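You operate a simulated robot arm through the tools that you are given. There is no shell and no other tool. Be economical: measure what you need, move in short steps, check, and stop when the job is done.

Carry out the task below with a simulated two-armed robot. There is one attempt and no reset: what you move stays moved.

## Task
Fetch the egg bowl and set it on the pantry worktop by the filter.

It is judged by the outcome, as a careful person would: the job done as asked, and still so three seconds after it is handed in. It fails if anything else is knocked over, pushed out of place, dropped, spilled or broken.

## Robot
Two 7-joint arms with two-finger parallel grippers on one trunk, on a base that drives. Base frame: it is fixed to the floor where the robot stands at the start and does not move with it; the origin is under the middle of the robot, x ahead of it, y to its left, z up. Lengths are in mm, angles in rad, forces in N, time in s.
The left shoulder is at the start at [70, 163, 1095], the right one opposite. With the tool pointing down near the work surface each hand reaches from about 400 to 880 mm from the robot's upright axis, wherever it stands, measured 20 degrees to its own side. Places, roughly: pantry worktop by the filter [-2700, 500, 800]. Payload 3.43 kg a hand.
The tool frame of a hand sits at the grasp point between the pads (the TCP): z along the fingers, y along the line on which they close. The tips reach 34 mm beyond it. The gripper opens to 128 mm. The fingers are 24 mm wide and 12 mm thick; the gripper's body (48 by 130 mm) begins 96 mm behind the TCP.
Orientation is that of the tool frame in the base frame, as a unit quaternion [x, y, z, w]. With the fingers straight down and closing along the base's y, the tool's x points along the base's -x, its y along +y and its z along -z.

## Interface
- The arms move only by the tool send_rows. It takes "left_targets", "right_targets" or both (then of equal length, played together; a hand with none holds still); each is one flat list of numbers, 7 for each row, row after row: the turn, a rotation vector about the base's x, y, z in rad, then the shift along the base's x, y, z in mm, then the finger opening in mm, from 0 to 128. In form: [wx, wy, wz, dx, dy, dz, claw, wx, wy, wz, dx, dy, dz, claw, ...]. A call has 1 to 8 rows; each row shifts and turns the commanded pose from where the row before left it. Each row takes 0.2 s and may step no farther than 50 mm and 0.15 rad from the row before; otherwise, or with a gripper value out of range, the whole call is refused. A pose out of reach is approached as far as the arm can. The call stops where the force on the tool passes 40 N (or 10 N more than at its start, if that is more) or the arm is blocked; 0.2 s more then pass. Each finger travels about 153 mm/s and halts on what it meets, pressing with about 31 N; the grip force reading is that of the motor and also rises with nothing between the fingers. The clock runs only during rows and for 0.2 s after the last one: add rows that do not move to give the fingers time. The reply holds the time, the measured pose of the TCP, the force on the tool along the base axes, the opening and the grip force, in the units named above and with some noise.
- Cameras (640 x 400 px; columns grow to the right, rows downward): "scene" is now at [137.3, 3.9, 1316]; the picture's right is [0.03, -1.00, 0.00], its down [-0.62, -0.02, -0.79] and it looks along [0.79, 0.03, -0.62] (base axes); focal length 255 px, centre (320, 200). "left" rides on the left gripper at [-36, 0, -98] in its tool frame; the picture's right is [0.00, -1.00, 0.00], its down [0.97, 0.00, -0.24] and it looks along [0.24, 0.00, 0.97] (tool axes); focal length 218 px, centre (320, 200). "right" rides on the right gripper at [-36, 0, -98] in its tool frame; the picture's right is [0.00, -1.00, 0.00], its down [0.97, 0.00, -0.24] and it looks along [0.24, 0.00, 0.97] (tool axes); focal length 218 px, centre (320, 200).
- camera(camera): a new picture of that camera. No time passes.
- lift_body(by): slides the trunk up (or, below 0, down) by that many mm; the arms and the scene camera ride with it, the base frame stays. It gives what a move gives, with no picture.
- drive_base(legs): drives the robot by 1 to 6 legs, each [ahead, left, turn to the left] in mm, mm and rad, along the robot's own axes; the way and the turn of a leg run together, so that a leg with both is an arc; at most 1500 mm and 3.142 rad a leg. The arms and the cameras ride along, it lands a little off, and it stops where it bumps. It gives what a move gives.
- pan_tilt(pan, tilt): turns the head with the scene camera to pan (to the left, within 1.501 rad either way) and tilt (down, from -0.506 to 1.204), counted from straight ahead of the robot. It gives what a move gives.
- probe_pixels(camera, pixels): for up to 12 pixels [column, row] of the newest picture of that camera ("zoom" is the newest enlarged one), the place [x, y, z] in the base frame of the surface seen there, good to about 2 mm. No time passes.
- zoom(camera, box): a new picture of the part [left, top, right, bottom] of that camera's present view, enlarged. No time passes.
- job_done(): hands the job in; it is judged then, once.

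Work in short steps. Measure before you move; look again where a grasp or a placing could have gone wrong, and mend it. You have 80 turns and 58 pictures in all, those below and enlarged ones among them. Open the grippers and draw the arms clear of the work before you hand the job in, unless the task says otherwise; then end with one line.

The tools are called after "Emit:" by a JSON object that holds its "name" and its "arguments". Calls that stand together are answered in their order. send_rows: Moves the arms, as the interface text tells. Its arguments: {"type":"object","properties":{"left_targets":{"type":"array"},"right_targets":{"type":"array"}},"required":[]} The other tools are called the same way: lift_body (by) slides the trunk up or down; drive_base (legs) drives the base; pan_tilt (pan, tilt) turns the head that bears the scene camera; camera (camera) takes a picture; probe_pixels (camera, pixels) gives the place of the surface under pixels of a picture; zoom (camera, box) takes an enlarged picture of a part of a camera's view; job_done () hands the job in.

At the start:

```text
t: 0.0
left_tool_pos: [662.6, 284.9, 1128.8]
left_orientation: [-0.001, 1.0, 0.0, -0.001]
left_force: [-0.5, 0.5, 0.5]
left_gripper_width: 128.0
left_grip_force: 0.1
right_tool_pos: [676.4, -210.3, 1118.2]
right_orientation: [-0.001, 1.0, 0.0, 0.0]
right_force: [-0.4, -1.0, 0.1]
right_gripper_width: 128.1
right_grip_force: 0.1
trunk travel left (down, up): [-575.0, 365.0]
robot x, y, heading: [2.7, 1.2, -0.0]
head pan, tilt: [0.033, 0.667]
```

scene: 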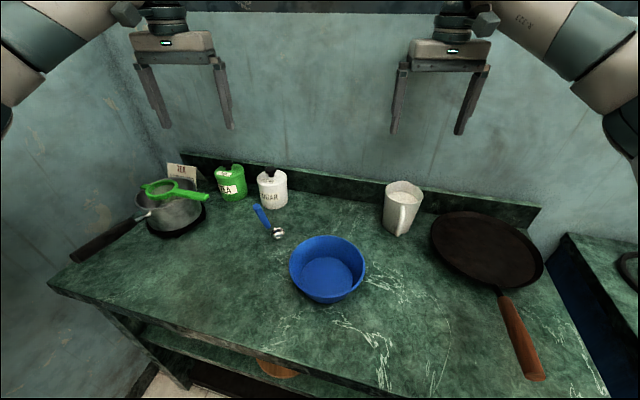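
right: 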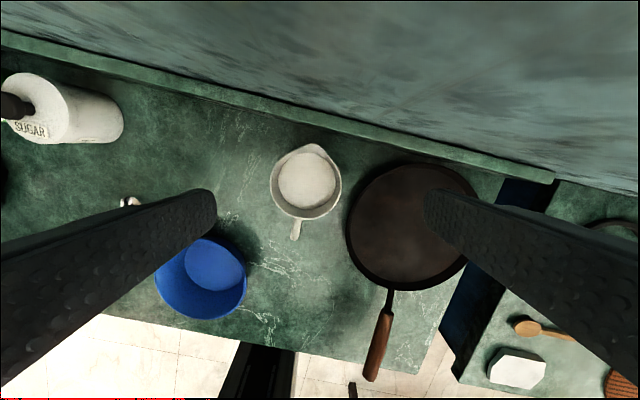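
left: 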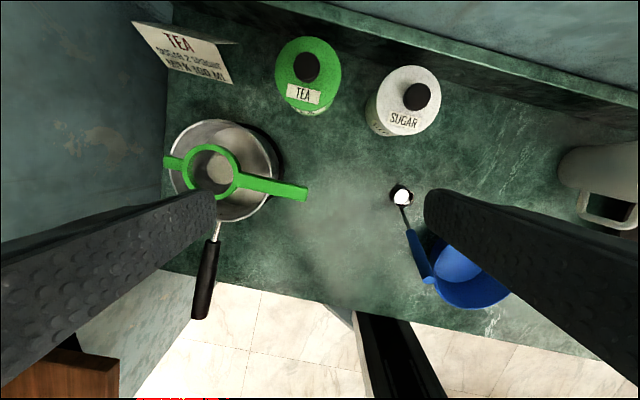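

The blue bowl at (327,268) is the only bowl in view, but it may not be the egg bowl. I'll look around first, starting to the right.

Emit:
{"name": "pan_tilt", "arguments": {"pan": -0.9, "tilt": 0.6}}

Emit:
{"name": "probe_pixels", "arguments": {"camera": "scene", "pixels": [[327, 270], [291, 265], [365, 265], [327, 237], [327, 302], [280, 366], [60, 285], [400, 395], [330, 290]]}}

Emit:
{"name": "camera", "arguments": {"camera": "scene"}}

```text
t: 1.2
left_tool_pos: [663.5, 284.5, 1129.1]
left_orientation: [0.0, 1.0, 0.0, 0.0]
left_force: [-0.4, 0.3, 0.4]
left_gripper_width: 127.7
left_grip_force: 0.1
right_tool_pos: [674.5, -210.1, 1118.7]
right_orientation: [-0.001, 1.0, 0.001, 0.0]
right_force: [0.0, 1.0, -0.4]
right_gripper_width: 128.0
right_grip_force: 0.1
trunk travel left (down, up): [-575.0, 365.0]
robot x, y, heading: [2.2, 0.4, 0.002]
head pan, tilt: [-0.901, 0.6]
```

```text
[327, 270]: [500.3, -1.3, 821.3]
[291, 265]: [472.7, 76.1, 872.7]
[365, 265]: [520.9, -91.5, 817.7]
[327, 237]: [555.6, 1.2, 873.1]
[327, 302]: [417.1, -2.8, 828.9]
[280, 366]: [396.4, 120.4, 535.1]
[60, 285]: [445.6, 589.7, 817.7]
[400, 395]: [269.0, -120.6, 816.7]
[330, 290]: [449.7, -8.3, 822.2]
```

```text
54 pictures are left
```

scene: 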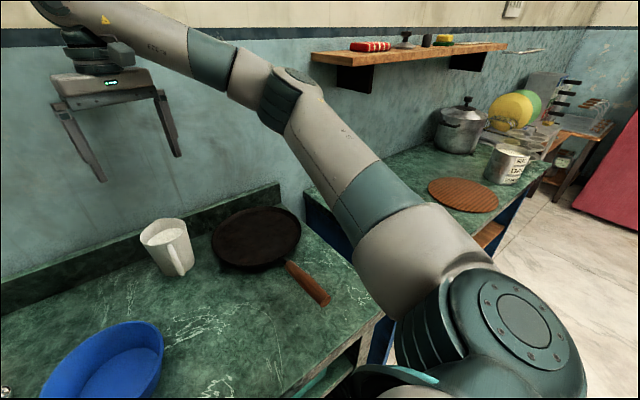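

The blue bowl is empty, and there's something on the shelf underneath. I'll look left and then behind.

Emit:
{"name": "pan_tilt", "arguments": {"pan": 1.3, "tilt": 0.5}}

Emit:
{"name": "camera", "arguments": {"camera": "scene"}}

Emit:
{"name": "pan_tilt", "arguments": {"pan": -1.5, "tilt": 0.4}}

Emit:
{"name": "camera", "arguments": {"camera": "scene"}}

```text
t: 3.3
left_tool_pos: [663.0, 285.1, 1130.1]
left_orientation: [-0.001, 1.0, 0.0, 0.0]
left_force: [-0.1, -1.0, 0.2]
left_gripper_width: 128.1
left_grip_force: 0.1
right_tool_pos: [676.0, -210.3, 1118.3]
right_orientation: [0.0, 1.0, 0.0, -0.001]
right_force: [-0.3, -0.4, 0.2]
right_gripper_width: 128.2
right_grip_force: 0.1
trunk travel left (down, up): [-575.0, 365.0]
robot x, y, heading: [-4.4, 3.9, -0.003]
head pan, tilt: [1.3, 0.499]
```

```text
53 pictures are left
```

scene: 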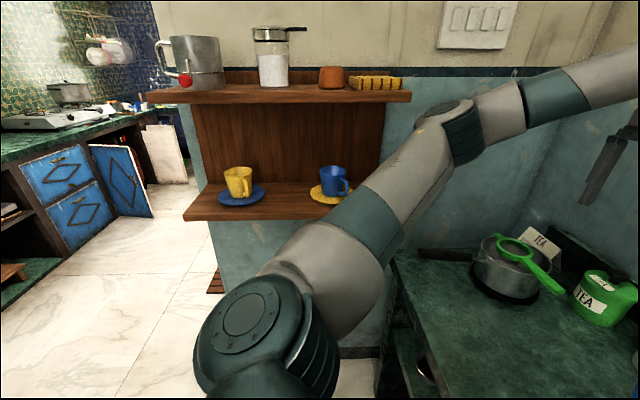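

```text
t: 5.8
left_tool_pos: [663.3, 285.3, 1128.5]
left_orientation: [-0.001, 1.0, 0.001, 0.0]
left_force: [0.5, -0.4, 0.2]
left_gripper_width: 128.2
left_grip_force: 0.0
right_tool_pos: [675.9, -210.2, 1117.7]
right_orientation: [0.0, 1.0, 0.0, 0.0]
right_force: [-0.1, 0.1, -0.7]
right_gripper_width: 127.9
right_grip_force: 0.1
trunk travel left (down, up): [-575.0, 365.0]
robot x, y, heading: [1.7, -0.0, -0.003]
head pan, tilt: [-1.499, 0.4]
```

```text
52 pictures are left
```

scene: 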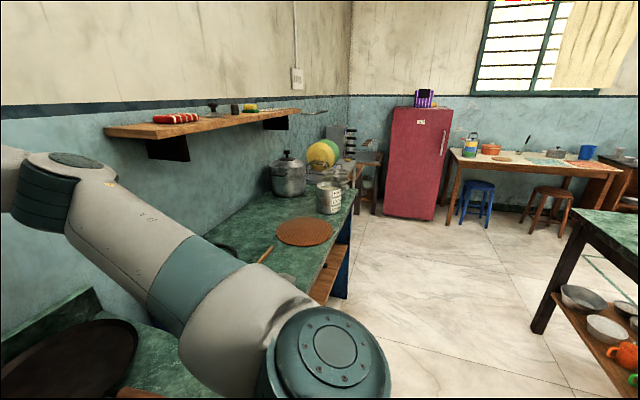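

There's an island with bowls behind the robot. I'll probe it to see how much room there is before driving.

Emit:
{"name": "probe_pixels", "arguments": {"camera": "scene", "pixels": [[585, 212], [632, 270], [540, 332], [582, 296], [606, 328], [628, 352], [340, 290], [500, 300], [600, 385], [600, 148], [633, 200]]}}

Emit:
{"name": "zoom", "arguments": {"camera": "scene", "box": [440, 100, 640, 400]}}

```text
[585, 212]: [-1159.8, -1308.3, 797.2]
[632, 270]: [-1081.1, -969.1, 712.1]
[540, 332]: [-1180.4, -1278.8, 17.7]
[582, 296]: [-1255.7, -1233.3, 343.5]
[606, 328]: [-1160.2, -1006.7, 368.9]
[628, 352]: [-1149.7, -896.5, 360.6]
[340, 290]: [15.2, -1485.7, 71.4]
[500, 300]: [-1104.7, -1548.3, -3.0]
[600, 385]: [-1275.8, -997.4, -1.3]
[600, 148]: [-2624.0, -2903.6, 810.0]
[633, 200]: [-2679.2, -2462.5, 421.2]
```

```text
1.33 times, centred on (540, 250) of scene
```

zoom: 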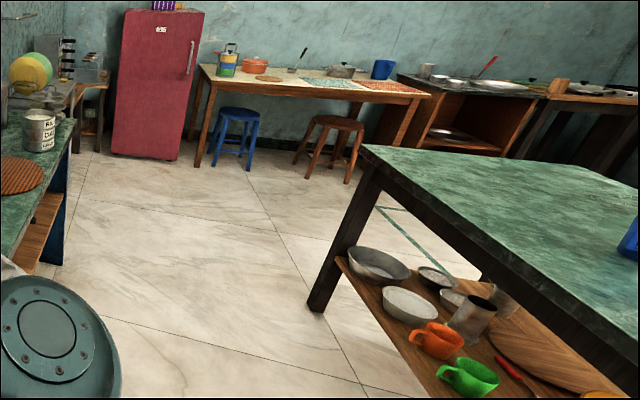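

The near edge of the island is at x≈-1080, so there is room. I'll back up 350 mm and turn right to see what's behind.

Emit:
{"name": "drive_base", "arguments": {"legs": [[-350, 0, 0], [0, 0, -1.57]]}}

Emit:
{"name": "pan_tilt", "arguments": {"pan": -0.9, "tilt": 0.5}}

Emit:
{"name": "camera", "arguments": {"camera": "scene"}}

Emit:
{"name": "pan_tilt", "arguments": {"pan": -1.5, "tilt": 0.4}}

Emit:
{"name": "camera", "arguments": {"camera": "scene"}}

```text
t: 11.9
left_tool_pos: [-87.5, -670.9, 1130.9]
left_orientation: [0.716, 0.698, 0.0, 0.0]
left_force: [-0.9, 0.2, 0.1]
left_gripper_width: 127.9
left_grip_force: 0.1
right_tool_pos: [-584.9, -669.6, 1116.3]
right_orientation: [0.717, 0.697, 0.0, 0.0]
right_force: [-0.2, 0.4, 0.0]
right_gripper_width: 128.2
right_grip_force: 0.1
trunk travel left (down, up): [-575.0, 365.0]
robot x, y, heading: [-358.3, 5.3, -1.599]
head pan, tilt: [-1.499, 0.4]
```

```text
t: 12.9
left_tool_pos: [-88.8, -670.2, 1128.6]
left_orientation: [0.716, 0.698, 0.0, 0.0]
left_force: [0.2, 0.0, 0.1]
left_gripper_width: 127.9
left_grip_force: 0.0
right_tool_pos: [-584.1, -669.4, 1117.3]
right_orientation: [0.717, 0.697, 0.0, 0.0]
right_force: [-0.4, 0.2, -0.8]
right_gripper_width: 128.2
right_grip_force: 0.1
trunk travel left (down, up): [-575.0, 365.0]
robot x, y, heading: [-356.0, 0.3, -1.598]
head pan, tilt: [-0.901, 0.499]
```

```text
50 pictures are left
```

scene: 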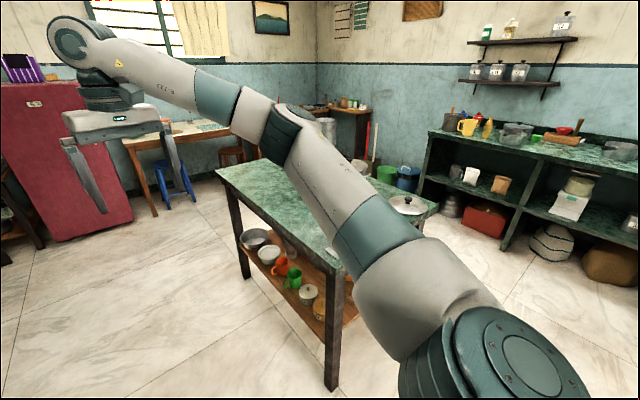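

```text
t: 13.9
left_tool_pos: [-87.3, -669.7, 1129.8]
left_orientation: [0.716, 0.698, 0.0, 0.0]
left_force: [-0.6, 1.0, 0.0]
left_gripper_width: 128.4
left_grip_force: 0.0
right_tool_pos: [-583.5, -668.9, 1118.1]
right_orientation: [0.717, 0.698, 0.0, 0.0]
right_force: [0.4, 0.8, 0.5]
right_gripper_width: 128.0
right_grip_force: 0.1
trunk travel left (down, up): [-575.0, 365.0]
robot x, y, heading: [-353.3, 1.1, -1.598]
head pan, tilt: [-1.499, 0.4]
```

```text
49 pictures are left
```

scene: 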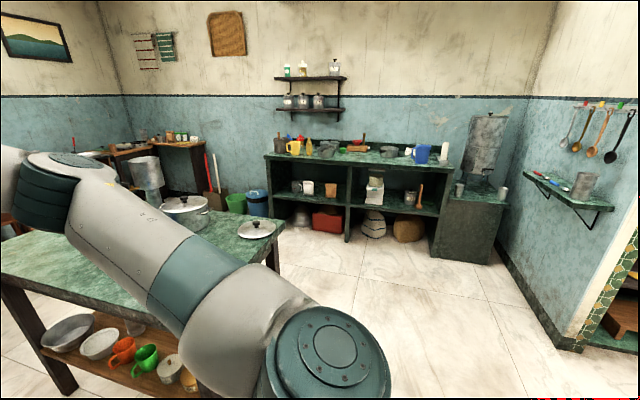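

The pantry worktop with a metal filter at (485,150) is straight along -x. I'll turn to face it and zoom in.

Emit:
{"name": "drive_base", "arguments": {"legs": [[0, 0, -1.54]]}}

Emit:
{"name": "pan_tilt", "arguments": {"pan": 0, "tilt": 0.35}}

Emit:
{"name": "camera", "arguments": {"camera": "scene"}}

Emit:
{"name": "zoom", "arguments": {"camera": "scene", "box": [230, 80, 470, 230]}}

```text
t: 18.0
left_tool_pos: [-1009.8, -304.3, 1129.4]
left_orientation: [1.0, 0.015, 0.0, 0.001]
left_force: [-0.1, 0.7, 0.2]
left_gripper_width: 128.2
left_grip_force: 0.1
right_tool_pos: [-1036.6, 191.7, 1117.6]
right_orientation: [1.0, 0.014, 0.0, -0.001]
right_force: [0.1, 0.4, 0.4]
right_gripper_width: 128.3
right_grip_force: 0.0
trunk travel left (down, up): [-575.0, 365.0]
robot x, y, heading: [-355.5, -0.2, -3.108]
head pan, tilt: [-1.499, 0.4]
```

```text
t: 19.6
left_tool_pos: [-1009.9, -304.4, 1128.8]
left_orientation: [1.0, 0.015, 0.0, 0.0]
left_force: [0.4, -0.8, -0.6]
left_gripper_width: 128.0
left_grip_force: 0.1
right_tool_pos: [-1036.3, 191.1, 1116.9]
right_orientation: [1.0, 0.015, -0.001, 0.001]
right_force: [0.4, 0.2, 1.0]
right_gripper_width: 128.0
right_grip_force: 0.1
trunk travel left (down, up): [-575.0, 365.0]
robot x, y, heading: [-355.0, 0.9, -3.117]
head pan, tilt: [0.0, 0.351]
```

```text
48 pictures are left
```

scene: 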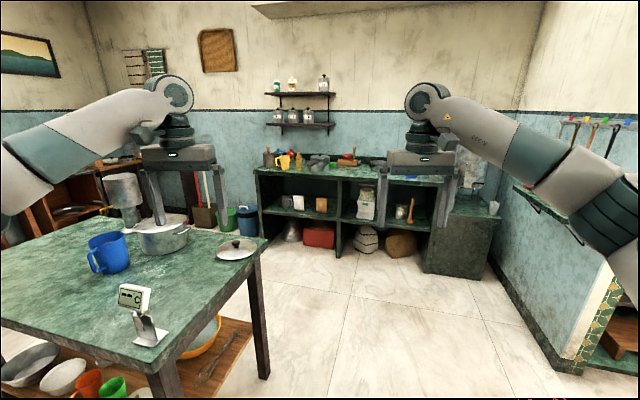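

```text
2.67 times, centred on (350, 155) of scene
```

zoom: 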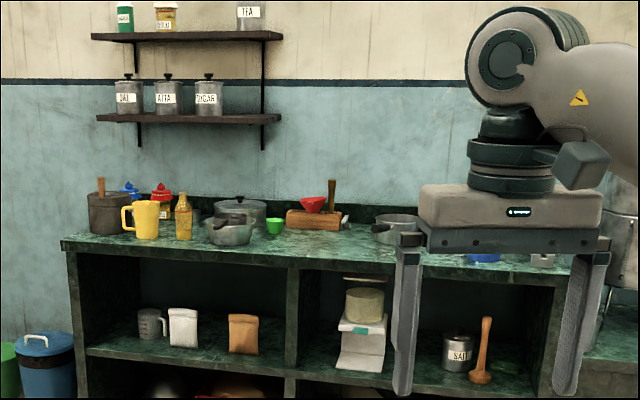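

There's a note stand on the island at (145,310) that may help identify the bowl. I'll zoom in on it and on the lower shelf.

Emit:
{"name": "zoom", "arguments": {"camera": "scene", "box": [100, 270, 200, 350]}}

Emit:
{"name": "probe_pixels", "arguments": {"camera": "scene", "pixels": [[145, 300], [265, 240], [155, 370], [270, 380], [300, 175], [440, 178], [255, 170], [497, 210], [160, 235], [480, 280], [210, 335]]}}

Emit:
{"name": "zoom", "arguments": {"camera": "scene", "box": [0, 310, 260, 400]}}

```text
5.00 times, centred on (150, 310) of scene
```

zoom: 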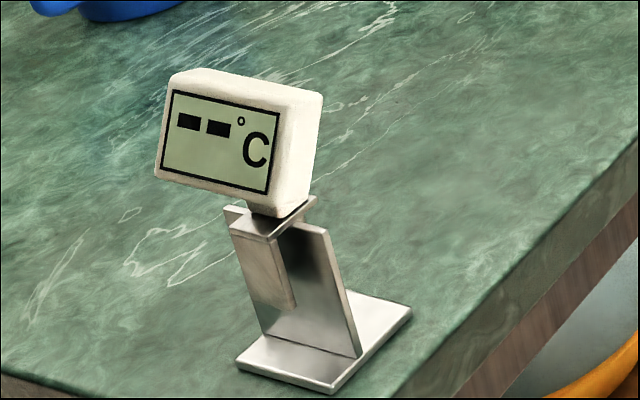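

```text
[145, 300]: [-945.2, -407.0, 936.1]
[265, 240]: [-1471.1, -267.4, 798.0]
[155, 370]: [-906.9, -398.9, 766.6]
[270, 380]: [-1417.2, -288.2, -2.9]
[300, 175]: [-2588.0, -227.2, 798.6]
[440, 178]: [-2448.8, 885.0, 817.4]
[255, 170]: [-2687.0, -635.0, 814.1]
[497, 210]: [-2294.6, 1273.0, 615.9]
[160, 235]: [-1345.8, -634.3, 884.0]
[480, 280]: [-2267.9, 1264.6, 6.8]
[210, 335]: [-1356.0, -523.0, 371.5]
```

```text
2.46 times, centred on (130, 355) of scene
```

zoom: 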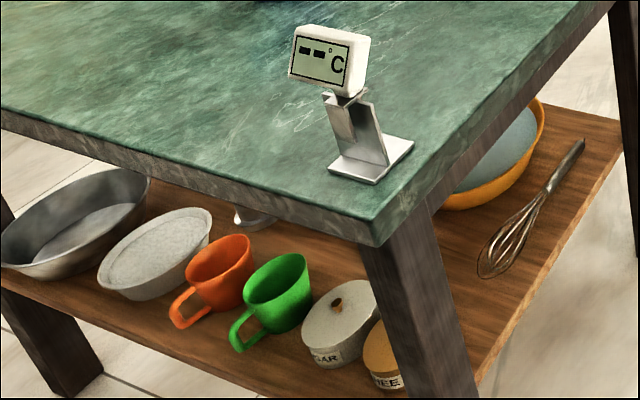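

An orange bowl sits next to a whisk on the island's lower shelf. I'll check the clearance on the right before sidestepping for a look at it and the pantry.

Emit:
{"name": "probe_pixels", "arguments": {"camera": "scene", "pixels": [[570, 365], [600, 350], [620, 300], [530, 190], [625, 385], [480, 350], [560, 240]]}}

Emit:
{"name": "pan_tilt", "arguments": {"pan": -1.2, "tilt": 0.6}}

Emit:
{"name": "camera", "arguments": {"camera": "scene"}}

```text
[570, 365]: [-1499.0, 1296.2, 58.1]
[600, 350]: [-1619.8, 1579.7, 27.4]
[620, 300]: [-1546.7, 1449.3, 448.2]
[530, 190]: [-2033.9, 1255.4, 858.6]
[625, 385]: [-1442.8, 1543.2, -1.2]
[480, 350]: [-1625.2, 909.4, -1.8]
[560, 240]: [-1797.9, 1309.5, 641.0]
```

```text
t: 21.0
left_tool_pos: [-1009.0, -303.8, 1129.3]
left_orientation: [1.0, 0.015, -0.001, 0.0]
left_force: [0.1, -0.4, -0.3]
left_gripper_width: 128.2
left_grip_force: 0.1
right_tool_pos: [-1036.7, 192.0, 1118.1]
right_orientation: [1.0, 0.015, -0.001, 0.0]
right_force: [-0.1, 0.2, 0.4]
right_gripper_width: 127.8
right_grip_force: 0.0
trunk travel left (down, up): [-575.0, 365.0]
robot x, y, heading: [-355.2, 1.0, -3.109]
head pan, tilt: [-1.201, 0.6]
```

```text
44 pictures are left
```

scene: 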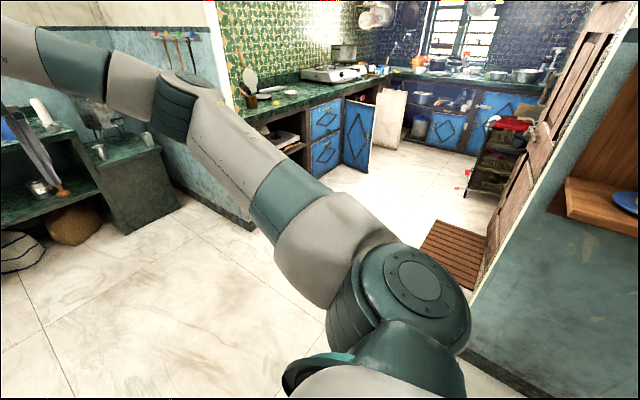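

There's also a second kitchen beyond the opening. I'll sidestep right and go ahead to see the orange bowl, the pantry and that kitchen.

Emit:
{"name": "drive_base", "arguments": {"legs": [[0, -450, 0], [850, 0, 0]]}}

Emit:
{"name": "pan_tilt", "arguments": {"pan": 1.3, "tilt": 0.8}}

Emit:
{"name": "camera", "arguments": {"camera": "scene"}}

Emit:
{"name": "pan_tilt", "arguments": {"pan": -0.1, "tilt": 0.4}}

Emit:
{"name": "camera", "arguments": {"camera": "scene"}}

Emit:
{"name": "pan_tilt", "arguments": {"pan": -1.5, "tilt": 0.3}}

Emit:
{"name": "camera", "arguments": {"camera": "scene"}}

```text
t: 27.9
left_tool_pos: [-1874.7, 76.2, 1128.9]
left_orientation: [1.0, 0.03, 0.0, 0.001]
left_force: [-0.5, -1.2, 0.2]
left_gripper_width: 128.2
left_grip_force: 0.0
right_tool_pos: [-1915.3, 571.7, 1117.3]
right_orientation: [1.0, 0.03, -0.001, 0.0]
right_force: [-0.3, -0.2, -0.2]
right_gripper_width: 128.0
right_grip_force: 0.1
trunk travel left (down, up): [-575.0, 365.0]
robot x, y, heading: [-1226.9, 402.9, -3.082]
head pan, tilt: [-1.201, 0.6]
```

```text
t: 30.1
left_tool_pos: [-1875.5, 76.7, 1129.0]
left_orientation: [1.0, 0.03, -0.001, -0.001]
left_force: [0.4, 0.2, 0.5]
left_gripper_width: 128.1
left_grip_force: 0.0
right_tool_pos: [-1915.5, 571.1, 1117.7]
right_orientation: [1.0, 0.029, 0.0, 0.0]
right_force: [0.0, -0.6, 0.4]
right_gripper_width: 127.9
right_grip_force: 0.0
trunk travel left (down, up): [-575.0, 365.0]
robot x, y, heading: [-1227.2, 399.4, -3.081]
head pan, tilt: [1.3, 0.799]
```

```text
43 pictures are left
```

scene: 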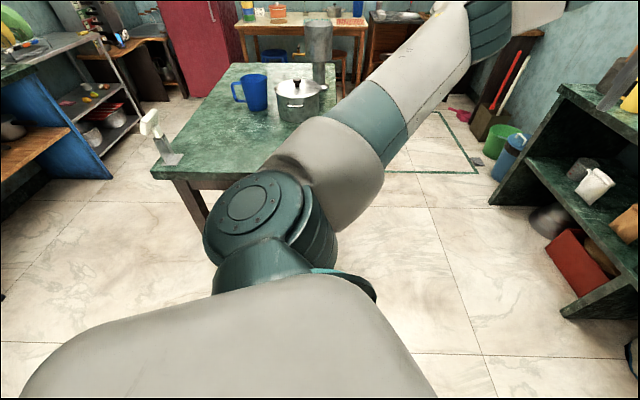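

```text
t: 31.7
left_tool_pos: [-1873.4, 77.2, 1129.4]
left_orientation: [1.0, 0.031, 0.0, 0.0]
left_force: [0.2, -0.3, -0.2]
left_gripper_width: 128.0
left_grip_force: 0.1
right_tool_pos: [-1916.0, 570.8, 1117.9]
right_orientation: [1.0, 0.03, 0.001, 0.0]
right_force: [0.8, 0.9, -0.1]
right_gripper_width: 128.0
right_grip_force: 0.1
trunk travel left (down, up): [-575.0, 365.0]
robot x, y, heading: [-1228.9, 399.2, -3.084]
head pan, tilt: [-0.099, 0.4]
```

```text
42 pictures are left
```

scene: 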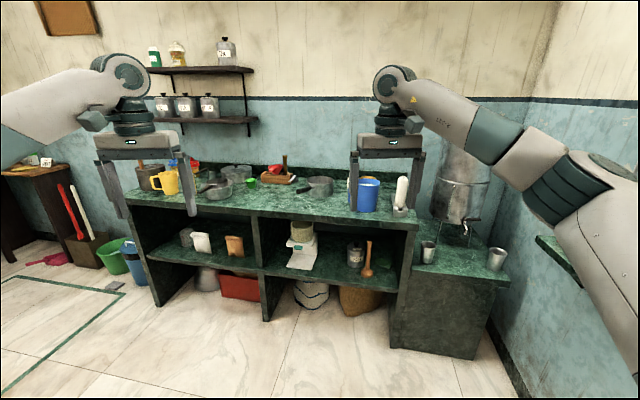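

```text
t: 33.2
left_tool_pos: [-1874.5, 77.5, 1128.7]
left_orientation: [1.0, 0.03, -0.001, 0.0]
left_force: [-0.4, -0.2, 0.5]
left_gripper_width: 127.9
left_grip_force: 0.1
right_tool_pos: [-1914.9, 569.5, 1117.9]
right_orientation: [1.0, 0.03, 0.0, 0.0]
right_force: [-0.3, -0.5, 0.1]
right_gripper_width: 128.0
right_grip_force: 0.0
trunk travel left (down, up): [-575.0, 365.0]
robot x, y, heading: [-1227.8, 404.1, -3.085]
head pan, tilt: [-1.499, 0.3]
```

```text
41 pictures are left
```

scene: 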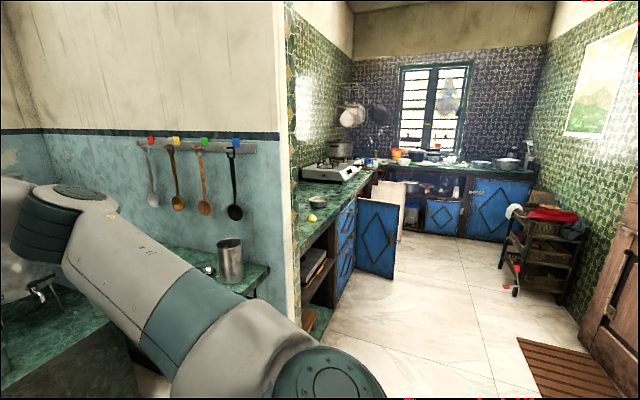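

The filter is the metal water tank at (460,190), and the worktop beside it is at z≈800. I'll zoom in on the far kitchen to look for eggs.

Emit:
{"name": "zoom", "arguments": {"camera": "scene", "box": [290, 120, 550, 280]}}

Emit:
{"name": "pan_tilt", "arguments": {"pan": -0.1, "tilt": 0.45}}

Emit:
{"name": "zoom", "arguments": {"camera": "scene", "box": [120, 120, 420, 310]}}

```text
2.46 times, centred on (420, 200) of scene
```

zoom: 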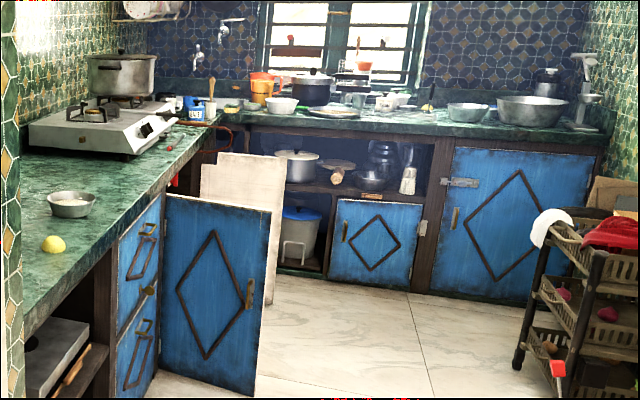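

```text
t: 34.7
left_tool_pos: [-1873.1, 76.2, 1129.3]
left_orientation: [1.0, 0.031, 0.0, 0.0]
left_force: [-1.0, 0.5, 0.0]
left_gripper_width: 128.1
left_grip_force: 0.0
right_tool_pos: [-1915.1, 570.7, 1118.7]
right_orientation: [1.0, 0.03, 0.001, 0.0]
right_force: [0.5, -0.3, -0.3]
right_gripper_width: 128.0
right_grip_force: 0.0
trunk travel left (down, up): [-575.0, 365.0]
robot x, y, heading: [-1228.9, 398.1, -3.082]
head pan, tilt: [-0.099, 0.45]
```

```text
2.11 times, centred on (270, 215) of scene
```

zoom: 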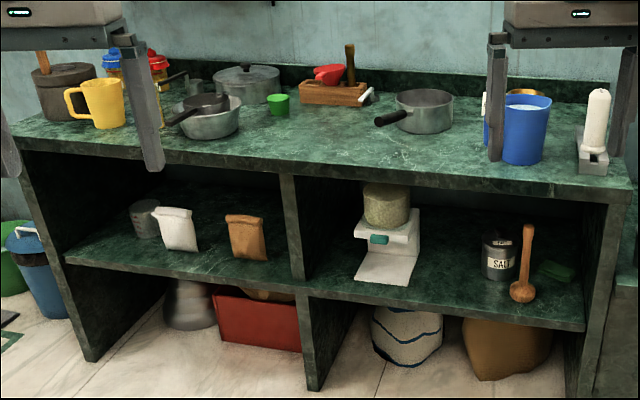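

A small bowl with something inside sits at zoom (72,203) next to a lemon. I'll look closer at it and the other kitchen bowls.

Emit:
{"name": "pan_tilt", "arguments": {"pan": -1.5, "tilt": 0.3}}

Emit:
{"name": "zoom", "arguments": {"camera": "scene", "box": [295, 180, 355, 230]}}

Emit:
{"name": "zoom", "arguments": {"camera": "scene", "box": [380, 130, 540, 230]}}

Emit:
{"name": "probe_pixels", "arguments": {"camera": "scene", "pixels": [[319, 201], [270, 290], [420, 260], [480, 164]]}}

```text
t: 36.3
left_tool_pos: [-1873.9, 76.4, 1129.7]
left_orientation: [1.0, 0.03, 0.0, 0.0]
left_force: [0.5, 0.5, -0.2]
left_gripper_width: 128.0
left_grip_force: 0.1
right_tool_pos: [-1916.5, 570.7, 1117.7]
right_orientation: [1.0, 0.03, -0.001, 0.0]
right_force: [-1.1, 0.6, 0.2]
right_gripper_width: 128.0
right_grip_force: 0.0
trunk travel left (down, up): [-575.0, 365.0]
robot x, y, heading: [-1232.3, 403.3, -3.085]
head pan, tilt: [-1.499, 0.3]
```

```text
8.00 times, centred on (325, 205) of scene
```

zoom: 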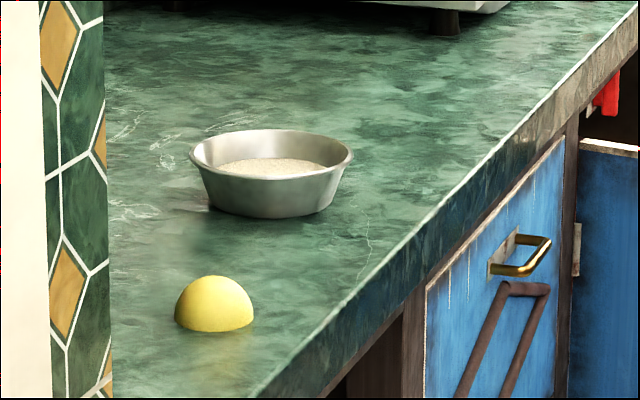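

```text
4.00 times, centred on (460, 180) of scene
```

zoom: 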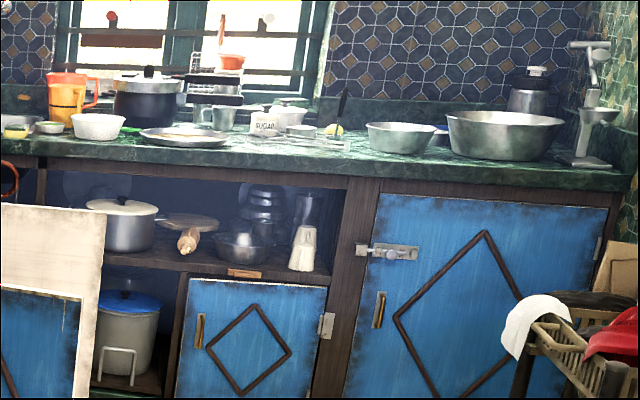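

```text
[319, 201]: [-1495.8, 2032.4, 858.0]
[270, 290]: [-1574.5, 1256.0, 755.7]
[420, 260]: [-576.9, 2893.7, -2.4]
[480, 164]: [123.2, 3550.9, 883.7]
```

In the open cabinet at (240,248) of the zoom there's a bowl that seems to hold an egg, with a label plate under it. I'll enlarge it.

Emit:
{"name": "zoom", "arguments": {"camera": "scene", "box": [425, 175, 465, 205]}}

Emit:
{"name": "probe_pixels", "arguments": {"camera": "zoom", "pixels": [[240, 225], [320, 200], [240, 330], [250, 370]]}}

```text
13.33 times, centred on (445, 190) of scene
```

zoom: 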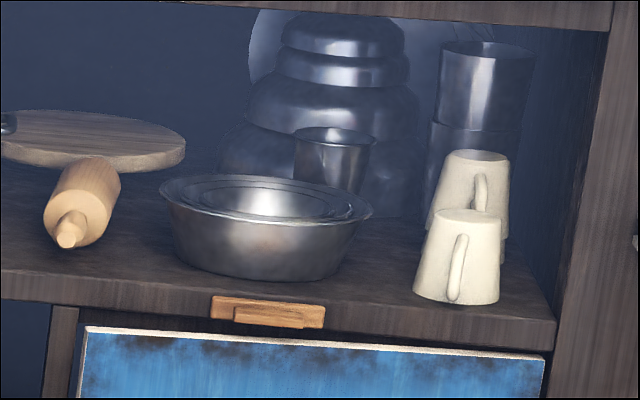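

```text
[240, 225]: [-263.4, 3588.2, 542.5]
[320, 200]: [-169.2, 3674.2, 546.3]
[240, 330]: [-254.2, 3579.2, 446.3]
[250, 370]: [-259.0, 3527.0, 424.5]
```

Those are just nested bowls with no eggs. Next I'll sidestep away and turn to face the island for a proper look at its lower shelf and the orange bowl.

Emit:
{"name": "drive_base", "arguments": {"legs": [[0, -300, 0], [0, 0, 1.5]]}}

Emit:
{"name": "pan_tilt", "arguments": {"pan": 0.1, "tilt": 0.55}}

Emit:
{"name": "camera", "arguments": {"camera": "scene"}}

```text
t: 42.0
left_tool_pos: [-966.0, 34.4, 1129.0]
left_orientation: [0.709, 0.705, 0.0, 0.0]
left_force: [0.7, 0.2, 0.4]
left_gripper_width: 127.9
left_grip_force: 0.1
right_tool_pos: [-1462.5, 26.0, 1117.3]
right_orientation: [0.71, 0.704, 0.0, 0.0]
right_force: [-0.3, -0.1, 0.7]
right_gripper_width: 127.9
right_grip_force: 0.0
trunk travel left (down, up): [-575.0, 365.0]
robot x, y, heading: [-1248.1, 700.8, -1.575]
head pan, tilt: [-1.499, 0.3]
```

```text
t: 43.6
left_tool_pos: [-966.3, 35.0, 1129.3]
left_orientation: [0.709, 0.705, 0.0, -0.001]
left_force: [-0.3, 0.2, -0.9]
left_gripper_width: 128.0
left_grip_force: 0.1
right_tool_pos: [-1462.4, 25.5, 1117.9]
right_orientation: [0.709, 0.705, 0.0, 0.0]
right_force: [0.4, 0.5, -0.7]
right_gripper_width: 128.0
right_grip_force: 0.0
trunk travel left (down, up): [-575.0, 365.0]
robot x, y, heading: [-1246.6, 701.4, -1.577]
head pan, tilt: [0.099, 0.55]
```

```text
35 pictures are left
```

scene: 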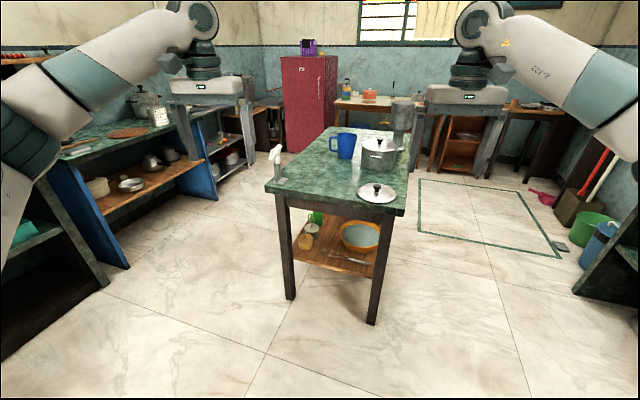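

The orange bowl with a whisk is at (360,236), and there are more bowls on the left undershelf near (130,185). I'll zoom in on both.

Emit:
{"name": "zoom", "arguments": {"camera": "scene", "box": [270, 180, 420, 280]}}

Emit:
{"name": "zoom", "arguments": {"camera": "scene", "box": [0, 90, 240, 260]}}

Emit:
{"name": "zoom", "arguments": {"camera": "scene", "box": [320, 70, 580, 180]}}

```text
4.00 times, centred on (345, 230) of scene
```

zoom: 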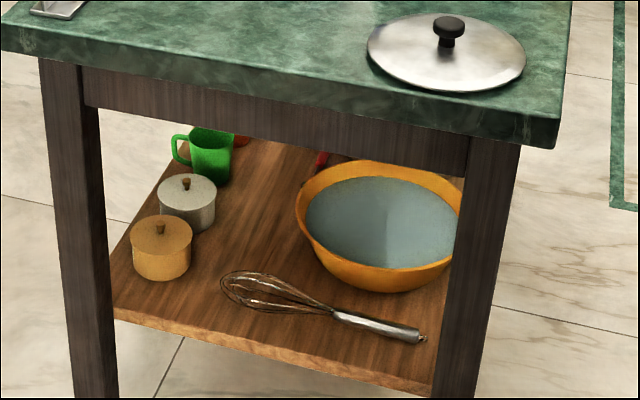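

```text
2.35 times, centred on (120, 175) of scene
```

zoom: 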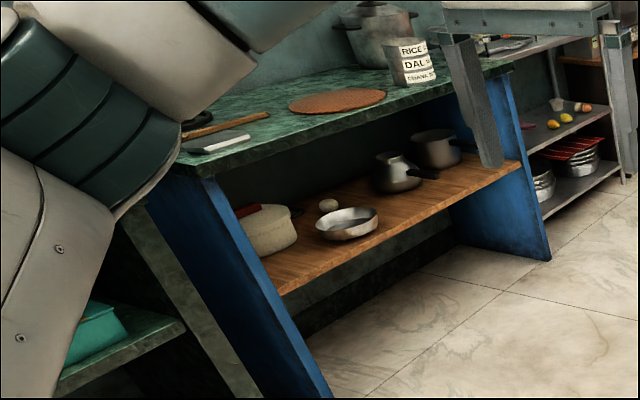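

```text
2.46 times, centred on (450, 125) of scene
```

zoom: 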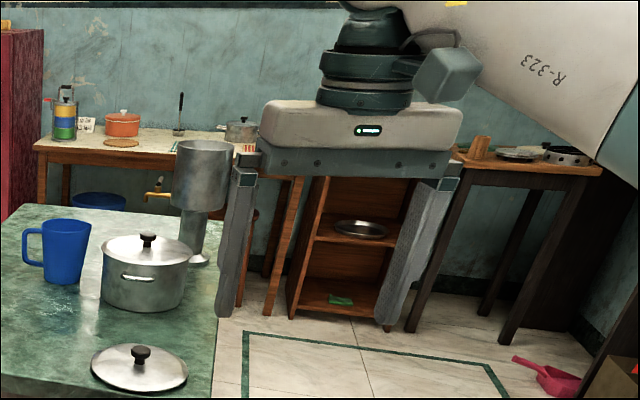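

An egg-like object lies beside a metal bowl at zoom (345,222). I'll enlarge it.

Emit:
{"name": "zoom", "arguments": {"camera": "scene", "box": [95, 160, 175, 210]}}

Emit:
{"name": "probe_pixels", "arguments": {"camera": "zoom", "pixels": [[280, 190], [300, 250], [260, 140], [330, 300], [230, 300], [130, 200], [480, 150], [300, 30]]}}

Emit:
{"name": "probe_pixels", "arguments": {"camera": "scene", "pixels": [[40, 160], [210, 140], [115, 290], [150, 205], [360, 236], [290, 290]]}}

```text
8.00 times, centred on (135, 185) of scene
```

zoom: 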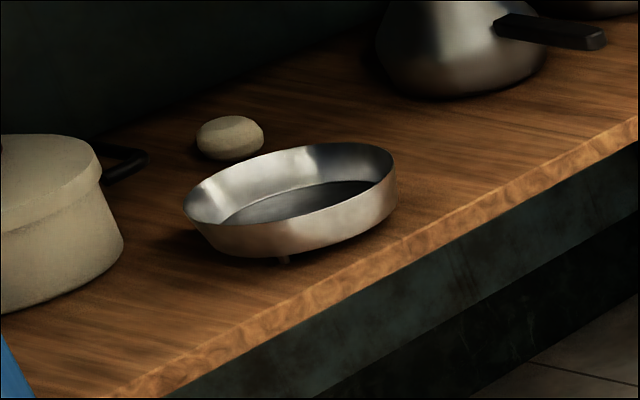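

```text
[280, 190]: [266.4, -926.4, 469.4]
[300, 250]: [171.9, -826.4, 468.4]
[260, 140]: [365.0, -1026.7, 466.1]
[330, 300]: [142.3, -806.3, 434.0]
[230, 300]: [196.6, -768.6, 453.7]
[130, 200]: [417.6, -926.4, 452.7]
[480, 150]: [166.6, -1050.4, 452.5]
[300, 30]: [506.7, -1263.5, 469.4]
```

```text
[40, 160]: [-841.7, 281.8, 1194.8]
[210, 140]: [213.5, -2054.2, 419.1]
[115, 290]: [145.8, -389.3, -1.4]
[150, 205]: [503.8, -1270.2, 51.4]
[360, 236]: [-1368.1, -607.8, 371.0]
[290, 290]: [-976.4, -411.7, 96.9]
```

The stone-like object isn't clearly an egg. I'll raise the trunk for a higher view and check the far tables and the kitchen for a bowl with eggs.

Emit:
{"name": "lift_body", "arguments": {"by": 360}}

Emit:
{"name": "pan_tilt", "arguments": {"pan": 0.15, "tilt": 0.3}}

Emit:
{"name": "camera", "arguments": {"camera": "scene"}}

Emit:
{"name": "zoom", "arguments": {"camera": "scene", "box": [220, 130, 480, 250]}}

```text
t: 47.1
left_tool_pos: [-966.0, 34.5, 1489.0]
left_orientation: [0.709, 0.705, 0.001, 0.0]
left_force: [0.6, -0.3, -0.6]
left_gripper_width: 128.0
left_grip_force: 0.1
right_tool_pos: [-1461.9, 26.6, 1476.9]
right_orientation: [0.709, 0.705, 0.0, 0.001]
right_force: [0.2, -0.1, -0.4]
right_gripper_width: 128.0
right_grip_force: 0.0
trunk travel left (down, up): [-935.0, 5.0]
robot x, y, heading: [-1246.9, 696.7, -1.578]
head pan, tilt: [0.099, 0.55]
```

```text
t: 47.9
left_tool_pos: [-966.5, 34.7, 1489.5]
left_orientation: [0.709, 0.705, 0.0, 0.0]
left_force: [-0.3, 0.0, 0.0]
left_gripper_width: 127.8
left_grip_force: 0.0
right_tool_pos: [-1462.3, 26.0, 1477.4]
right_orientation: [0.709, 0.705, 0.0, 0.001]
right_force: [0.7, 0.2, 0.1]
right_gripper_width: 128.0
right_grip_force: 0.0
trunk travel left (down, up): [-935.0, 5.0]
robot x, y, heading: [-1246.5, 697.5, -1.581]
head pan, tilt: [0.15, 0.3]
```

```text
30 pictures are left
```

scene: 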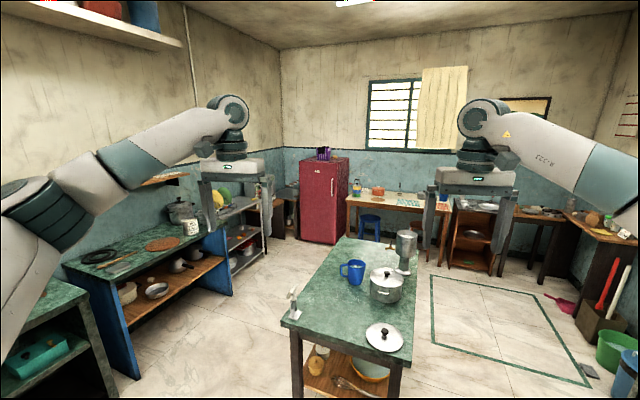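

```text
2.46 times, centred on (350, 190) of scene
```

zoom: 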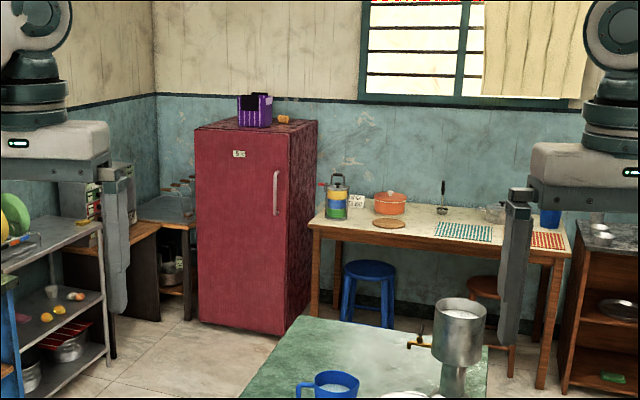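

No eggs over there. I'll check the first counter's undershelf and the far-right tables.

Emit:
{"name": "zoom", "arguments": {"camera": "scene", "box": [460, 180, 640, 300]}}

Emit:
{"name": "pan_tilt", "arguments": {"pan": 0.95, "tilt": 0.6}}

Emit:
{"name": "camera", "arguments": {"camera": "scene"}}

```text
3.33 times, centred on (550, 240) of scene
```

zoom: 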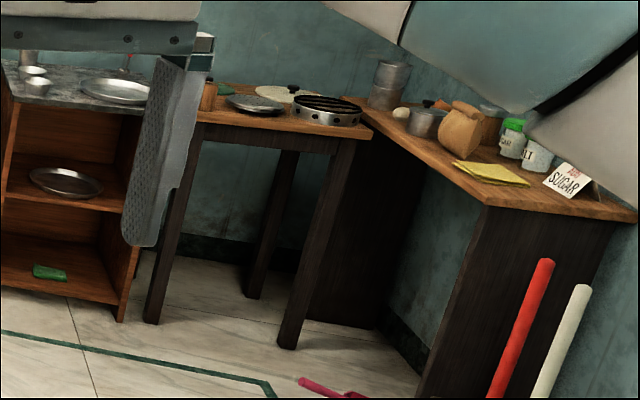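

```text
t: 49.0
left_tool_pos: [-966.5, 34.6, 1489.3]
left_orientation: [0.709, 0.705, 0.001, -0.001]
left_force: [1.6, 0.0, -0.3]
left_gripper_width: 127.9
left_grip_force: 0.2
right_tool_pos: [-1462.6, 25.9, 1477.7]
right_orientation: [0.709, 0.705, -0.001, 0.001]
right_force: [-0.5, 0.8, 0.3]
right_gripper_width: 127.9
right_grip_force: 0.0
trunk travel left (down, up): [-935.0, 5.0]
robot x, y, heading: [-1248.3, 700.1, -1.576]
head pan, tilt: [0.949, 0.6]
```

```text
27 pictures are left
```

scene: 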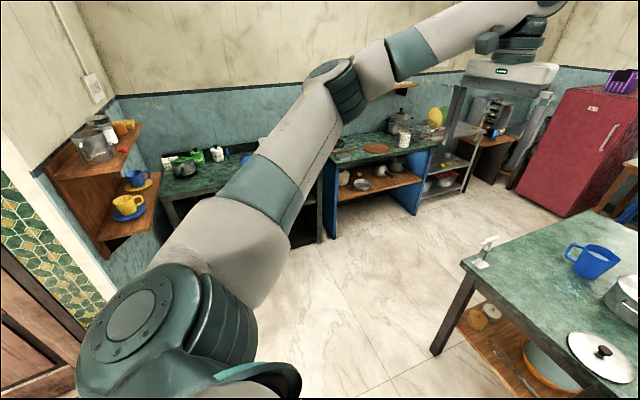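

Nothing with eggs there either, so I'll drive clear of the walls and turn around to inspect the kitchen from this height.

Emit:
{"name": "drive_base", "arguments": {"legs": [[250, 200, 0], [0, 0, 3.1]]}}

Emit:
{"name": "pan_tilt", "arguments": {"pan": 0, "tilt": 0.4}}

Emit:
{"name": "camera", "arguments": {"camera": "scene"}}

```text
t: 58.4
left_tool_pos: [-1285.0, 1127.2, 1488.6]
left_orientation: [-0.682, 0.732, 0.0, 0.001]
left_force: [-0.7, -0.4, 0.2]
left_gripper_width: 127.8
left_grip_force: 0.1
right_tool_pos: [-789.8, 1105.3, 1476.7]
right_orientation: [-0.682, 0.731, 0.0, 0.0]
right_force: [0.3, -0.5, -0.9]
right_gripper_width: 128.1
right_grip_force: 0.0
trunk travel left (down, up): [-935.0, 5.0]
robot x, y, heading: [-1047.8, 444.1, 1.496]
head pan, tilt: [0.949, 0.6]
```

```text
t: 59.6
left_tool_pos: [-1285.6, 1128.6, 1489.1]
left_orientation: [-0.681, 0.732, 0.0, 0.0]
left_force: [0.1, -0.4, -0.6]
left_gripper_width: 128.2
left_grip_force: 0.1
right_tool_pos: [-789.9, 1105.3, 1477.0]
right_orientation: [-0.683, 0.731, 0.0, 0.0]
right_force: [0.1, 0.1, -0.8]
right_gripper_width: 128.0
right_grip_force: 0.0
trunk travel left (down, up): [-935.0, 5.0]
robot x, y, heading: [-1046.3, 443.6, 1.503]
head pan, tilt: [0.0, 0.4]
```

```text
26 pictures are left
```

scene: 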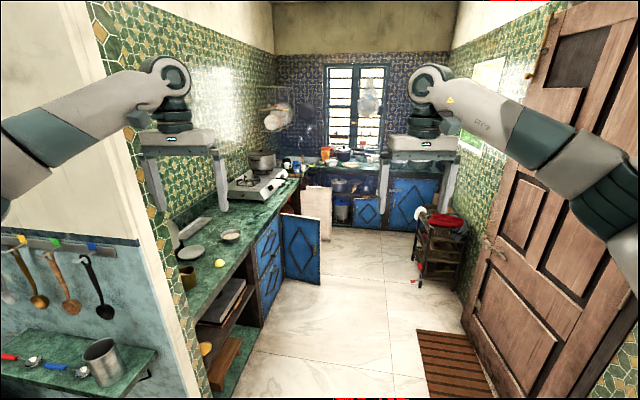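

Emit:
{"name": "zoom", "arguments": {"camera": "scene", "box": [290, 135, 450, 235]}}

Emit:
{"name": "zoom", "arguments": {"camera": "scene", "box": [170, 200, 290, 275]}}

```text
4.00 times, centred on (370, 185) of scene
```

zoom: 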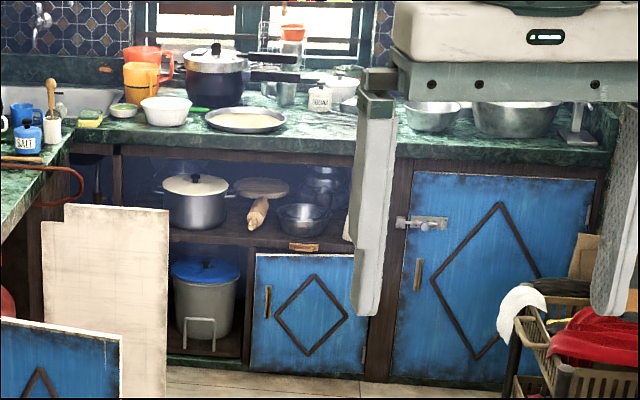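

```text
5.33 times, centred on (230, 238) of scene
```

zoom: 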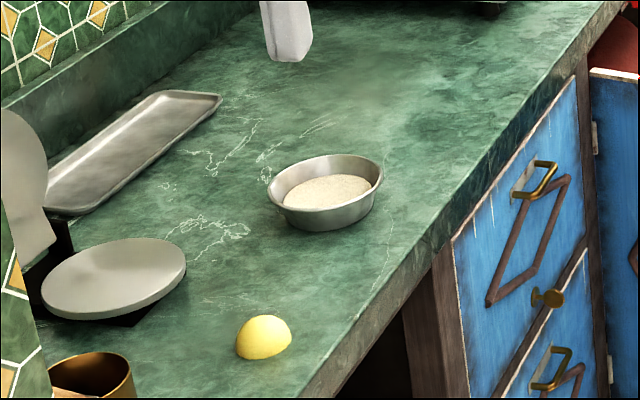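

No eggs are visible in the kitchen. There was a card on the fridge-side table that may carry instructions, so I'll turn back and zoom on that and on the blue bowl.

Emit:
{"name": "drive_base", "arguments": {"legs": [[0, 0, -2.1], [300, 0, 0]]}}

Emit:
{"name": "pan_tilt", "arguments": {"pan": -0.5, "tilt": 0.35}}

Emit:
{"name": "camera", "arguments": {"camera": "scene"}}

```text
t: 66.8
left_tool_pos: [-101.4, 118.0, 1491.0]
left_orientation: [0.305, 0.952, 0.0, 0.001]
left_force: [-1.0, 0.9, 0.4]
left_gripper_width: 127.8
left_grip_force: 0.0
right_tool_pos: [-377.6, -292.0, 1479.0]
right_orientation: [0.305, 0.952, 0.0, 0.001]
right_force: [-0.3, -0.3, 0.7]
right_gripper_width: 128.0
right_grip_force: 0.1
trunk travel left (down, up): [-935.0, 5.0]
robot x, y, heading: [-803.3, 266.5, -0.619]
head pan, tilt: [0.0, 0.4]
```

```text
t: 67.7
left_tool_pos: [-97.6, 115.6, 1489.6]
left_orientation: [0.305, 0.952, 0.001, -0.001]
left_force: [-0.5, -0.2, -0.1]
left_gripper_width: 127.9
left_grip_force: 0.1
right_tool_pos: [-375.6, -294.7, 1476.5]
right_orientation: [0.305, 0.952, 0.0, 0.001]
right_force: [-0.4, 0.0, -0.7]
right_gripper_width: 127.9
right_grip_force: 0.0
trunk travel left (down, up): [-935.0, 5.0]
robot x, y, heading: [-802.7, 270.4, -0.615]
head pan, tilt: [-0.499, 0.351]
```

```text
23 pictures are left
```

scene: 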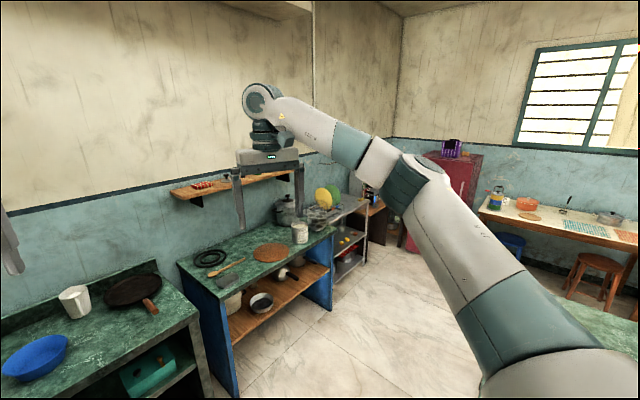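

I'll zoom in on the undershelves and the teal box (148,370), and on the card near (508,190).

Emit:
{"name": "zoom", "arguments": {"camera": "scene", "box": [90, 180, 390, 400]}}

Emit:
{"name": "zoom", "arguments": {"camera": "scene", "box": [475, 180, 555, 230]}}

```text
1.82 times, centred on (240, 290) of scene
```

zoom: 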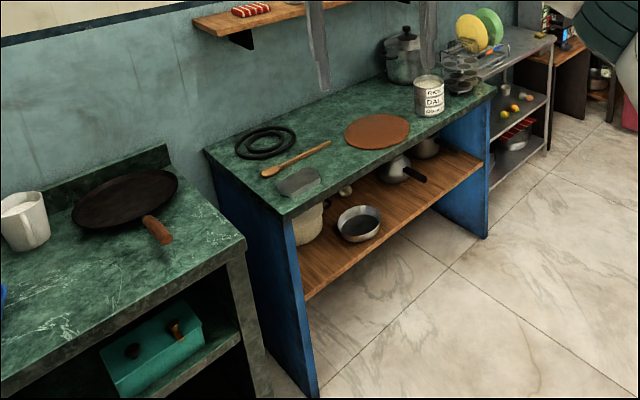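

```text
8.00 times, centred on (515, 205) of scene
```

zoom: 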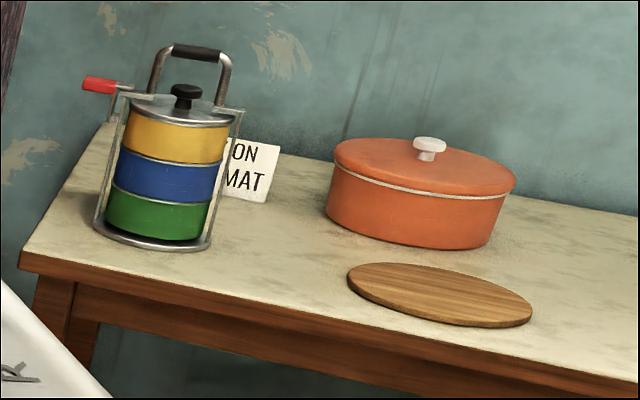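

The card isn't about eggs. I'll look closely at the steel bowl on the wooden undershelf near (260,297) and the shelf by the fridge near (345,245).

Emit:
{"name": "zoom", "arguments": {"camera": "scene", "box": [235, 275, 299, 315]}}

Emit:
{"name": "zoom", "arguments": {"camera": "scene", "box": [325, 220, 389, 270]}}

```text
10.00 times, centred on (267, 295) of scene
```

zoom: 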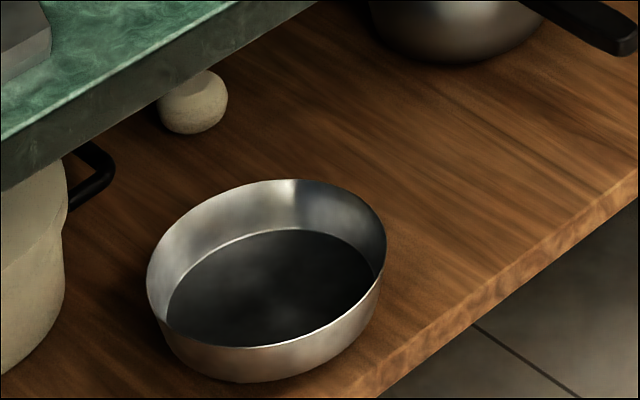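

```text
8.00 times, centred on (357, 245) of scene
```

zoom: 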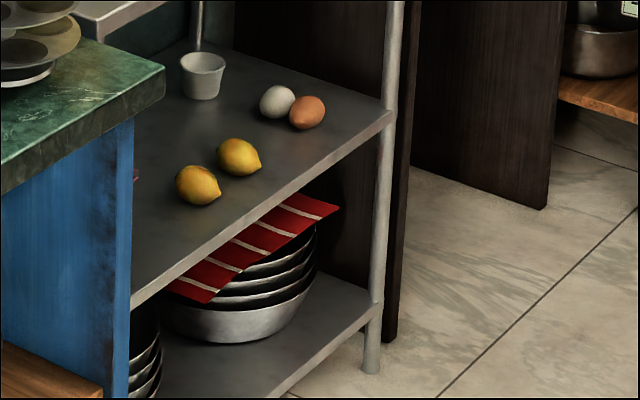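

The eggs lie loose on the rack, so no bowl holds eggs. I'll return to the first counter and inspect the blue bowl and the utensil beside it closely.

Emit:
{"name": "drive_base", "arguments": {"legs": [[0, 0, 0.615], [0, -270, 0], [560, 0, 0]]}}

Emit:
{"name": "pan_tilt", "arguments": {"pan": 0.1, "tilt": 0.75}}

Emit:
{"name": "zoom", "arguments": {"camera": "scene", "box": [200, 130, 420, 270]}}

```text
t: 74.0
left_tool_pos: [401.2, 292.9, 1490.4]
left_orientation: [-0.004, 1.0, 0.0, 0.001]
left_force: [0.4, -0.1, -0.1]
left_gripper_width: 128.1
left_grip_force: 0.1
right_tool_pos: [415.8, -202.3, 1479.3]
right_orientation: [-0.003, 1.0, 0.001, 0.001]
right_force: [0.3, -0.1, 0.1]
right_gripper_width: 128.0
right_grip_force: 0.1
trunk travel left (down, up): [-935.0, 5.0]
robot x, y, heading: [-258.6, 4.5, 0.003]
head pan, tilt: [-0.499, 0.351]
```

```text
t: 75.0
left_tool_pos: [403.5, 293.1, 1489.9]
left_orientation: [-0.003, 1.0, 0.0, 0.0]
left_force: [0.2, 0.0, 0.4]
left_gripper_width: 127.9
left_grip_force: 0.1
right_tool_pos: [419.6, -202.9, 1477.4]
right_orientation: [-0.004, 1.0, 0.001, 0.0]
right_force: [-0.4, 0.3, 0.5]
right_gripper_width: 127.9
right_grip_force: 0.0
trunk travel left (down, up): [-935.0, 5.0]
robot x, y, heading: [-256.3, 2.9, 0.004]
head pan, tilt: [0.099, 0.75]
```

```text
2.86 times, centred on (310, 200) of scene
```

zoom: 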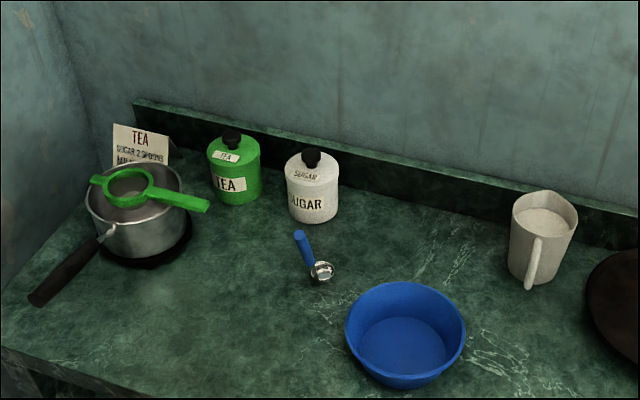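

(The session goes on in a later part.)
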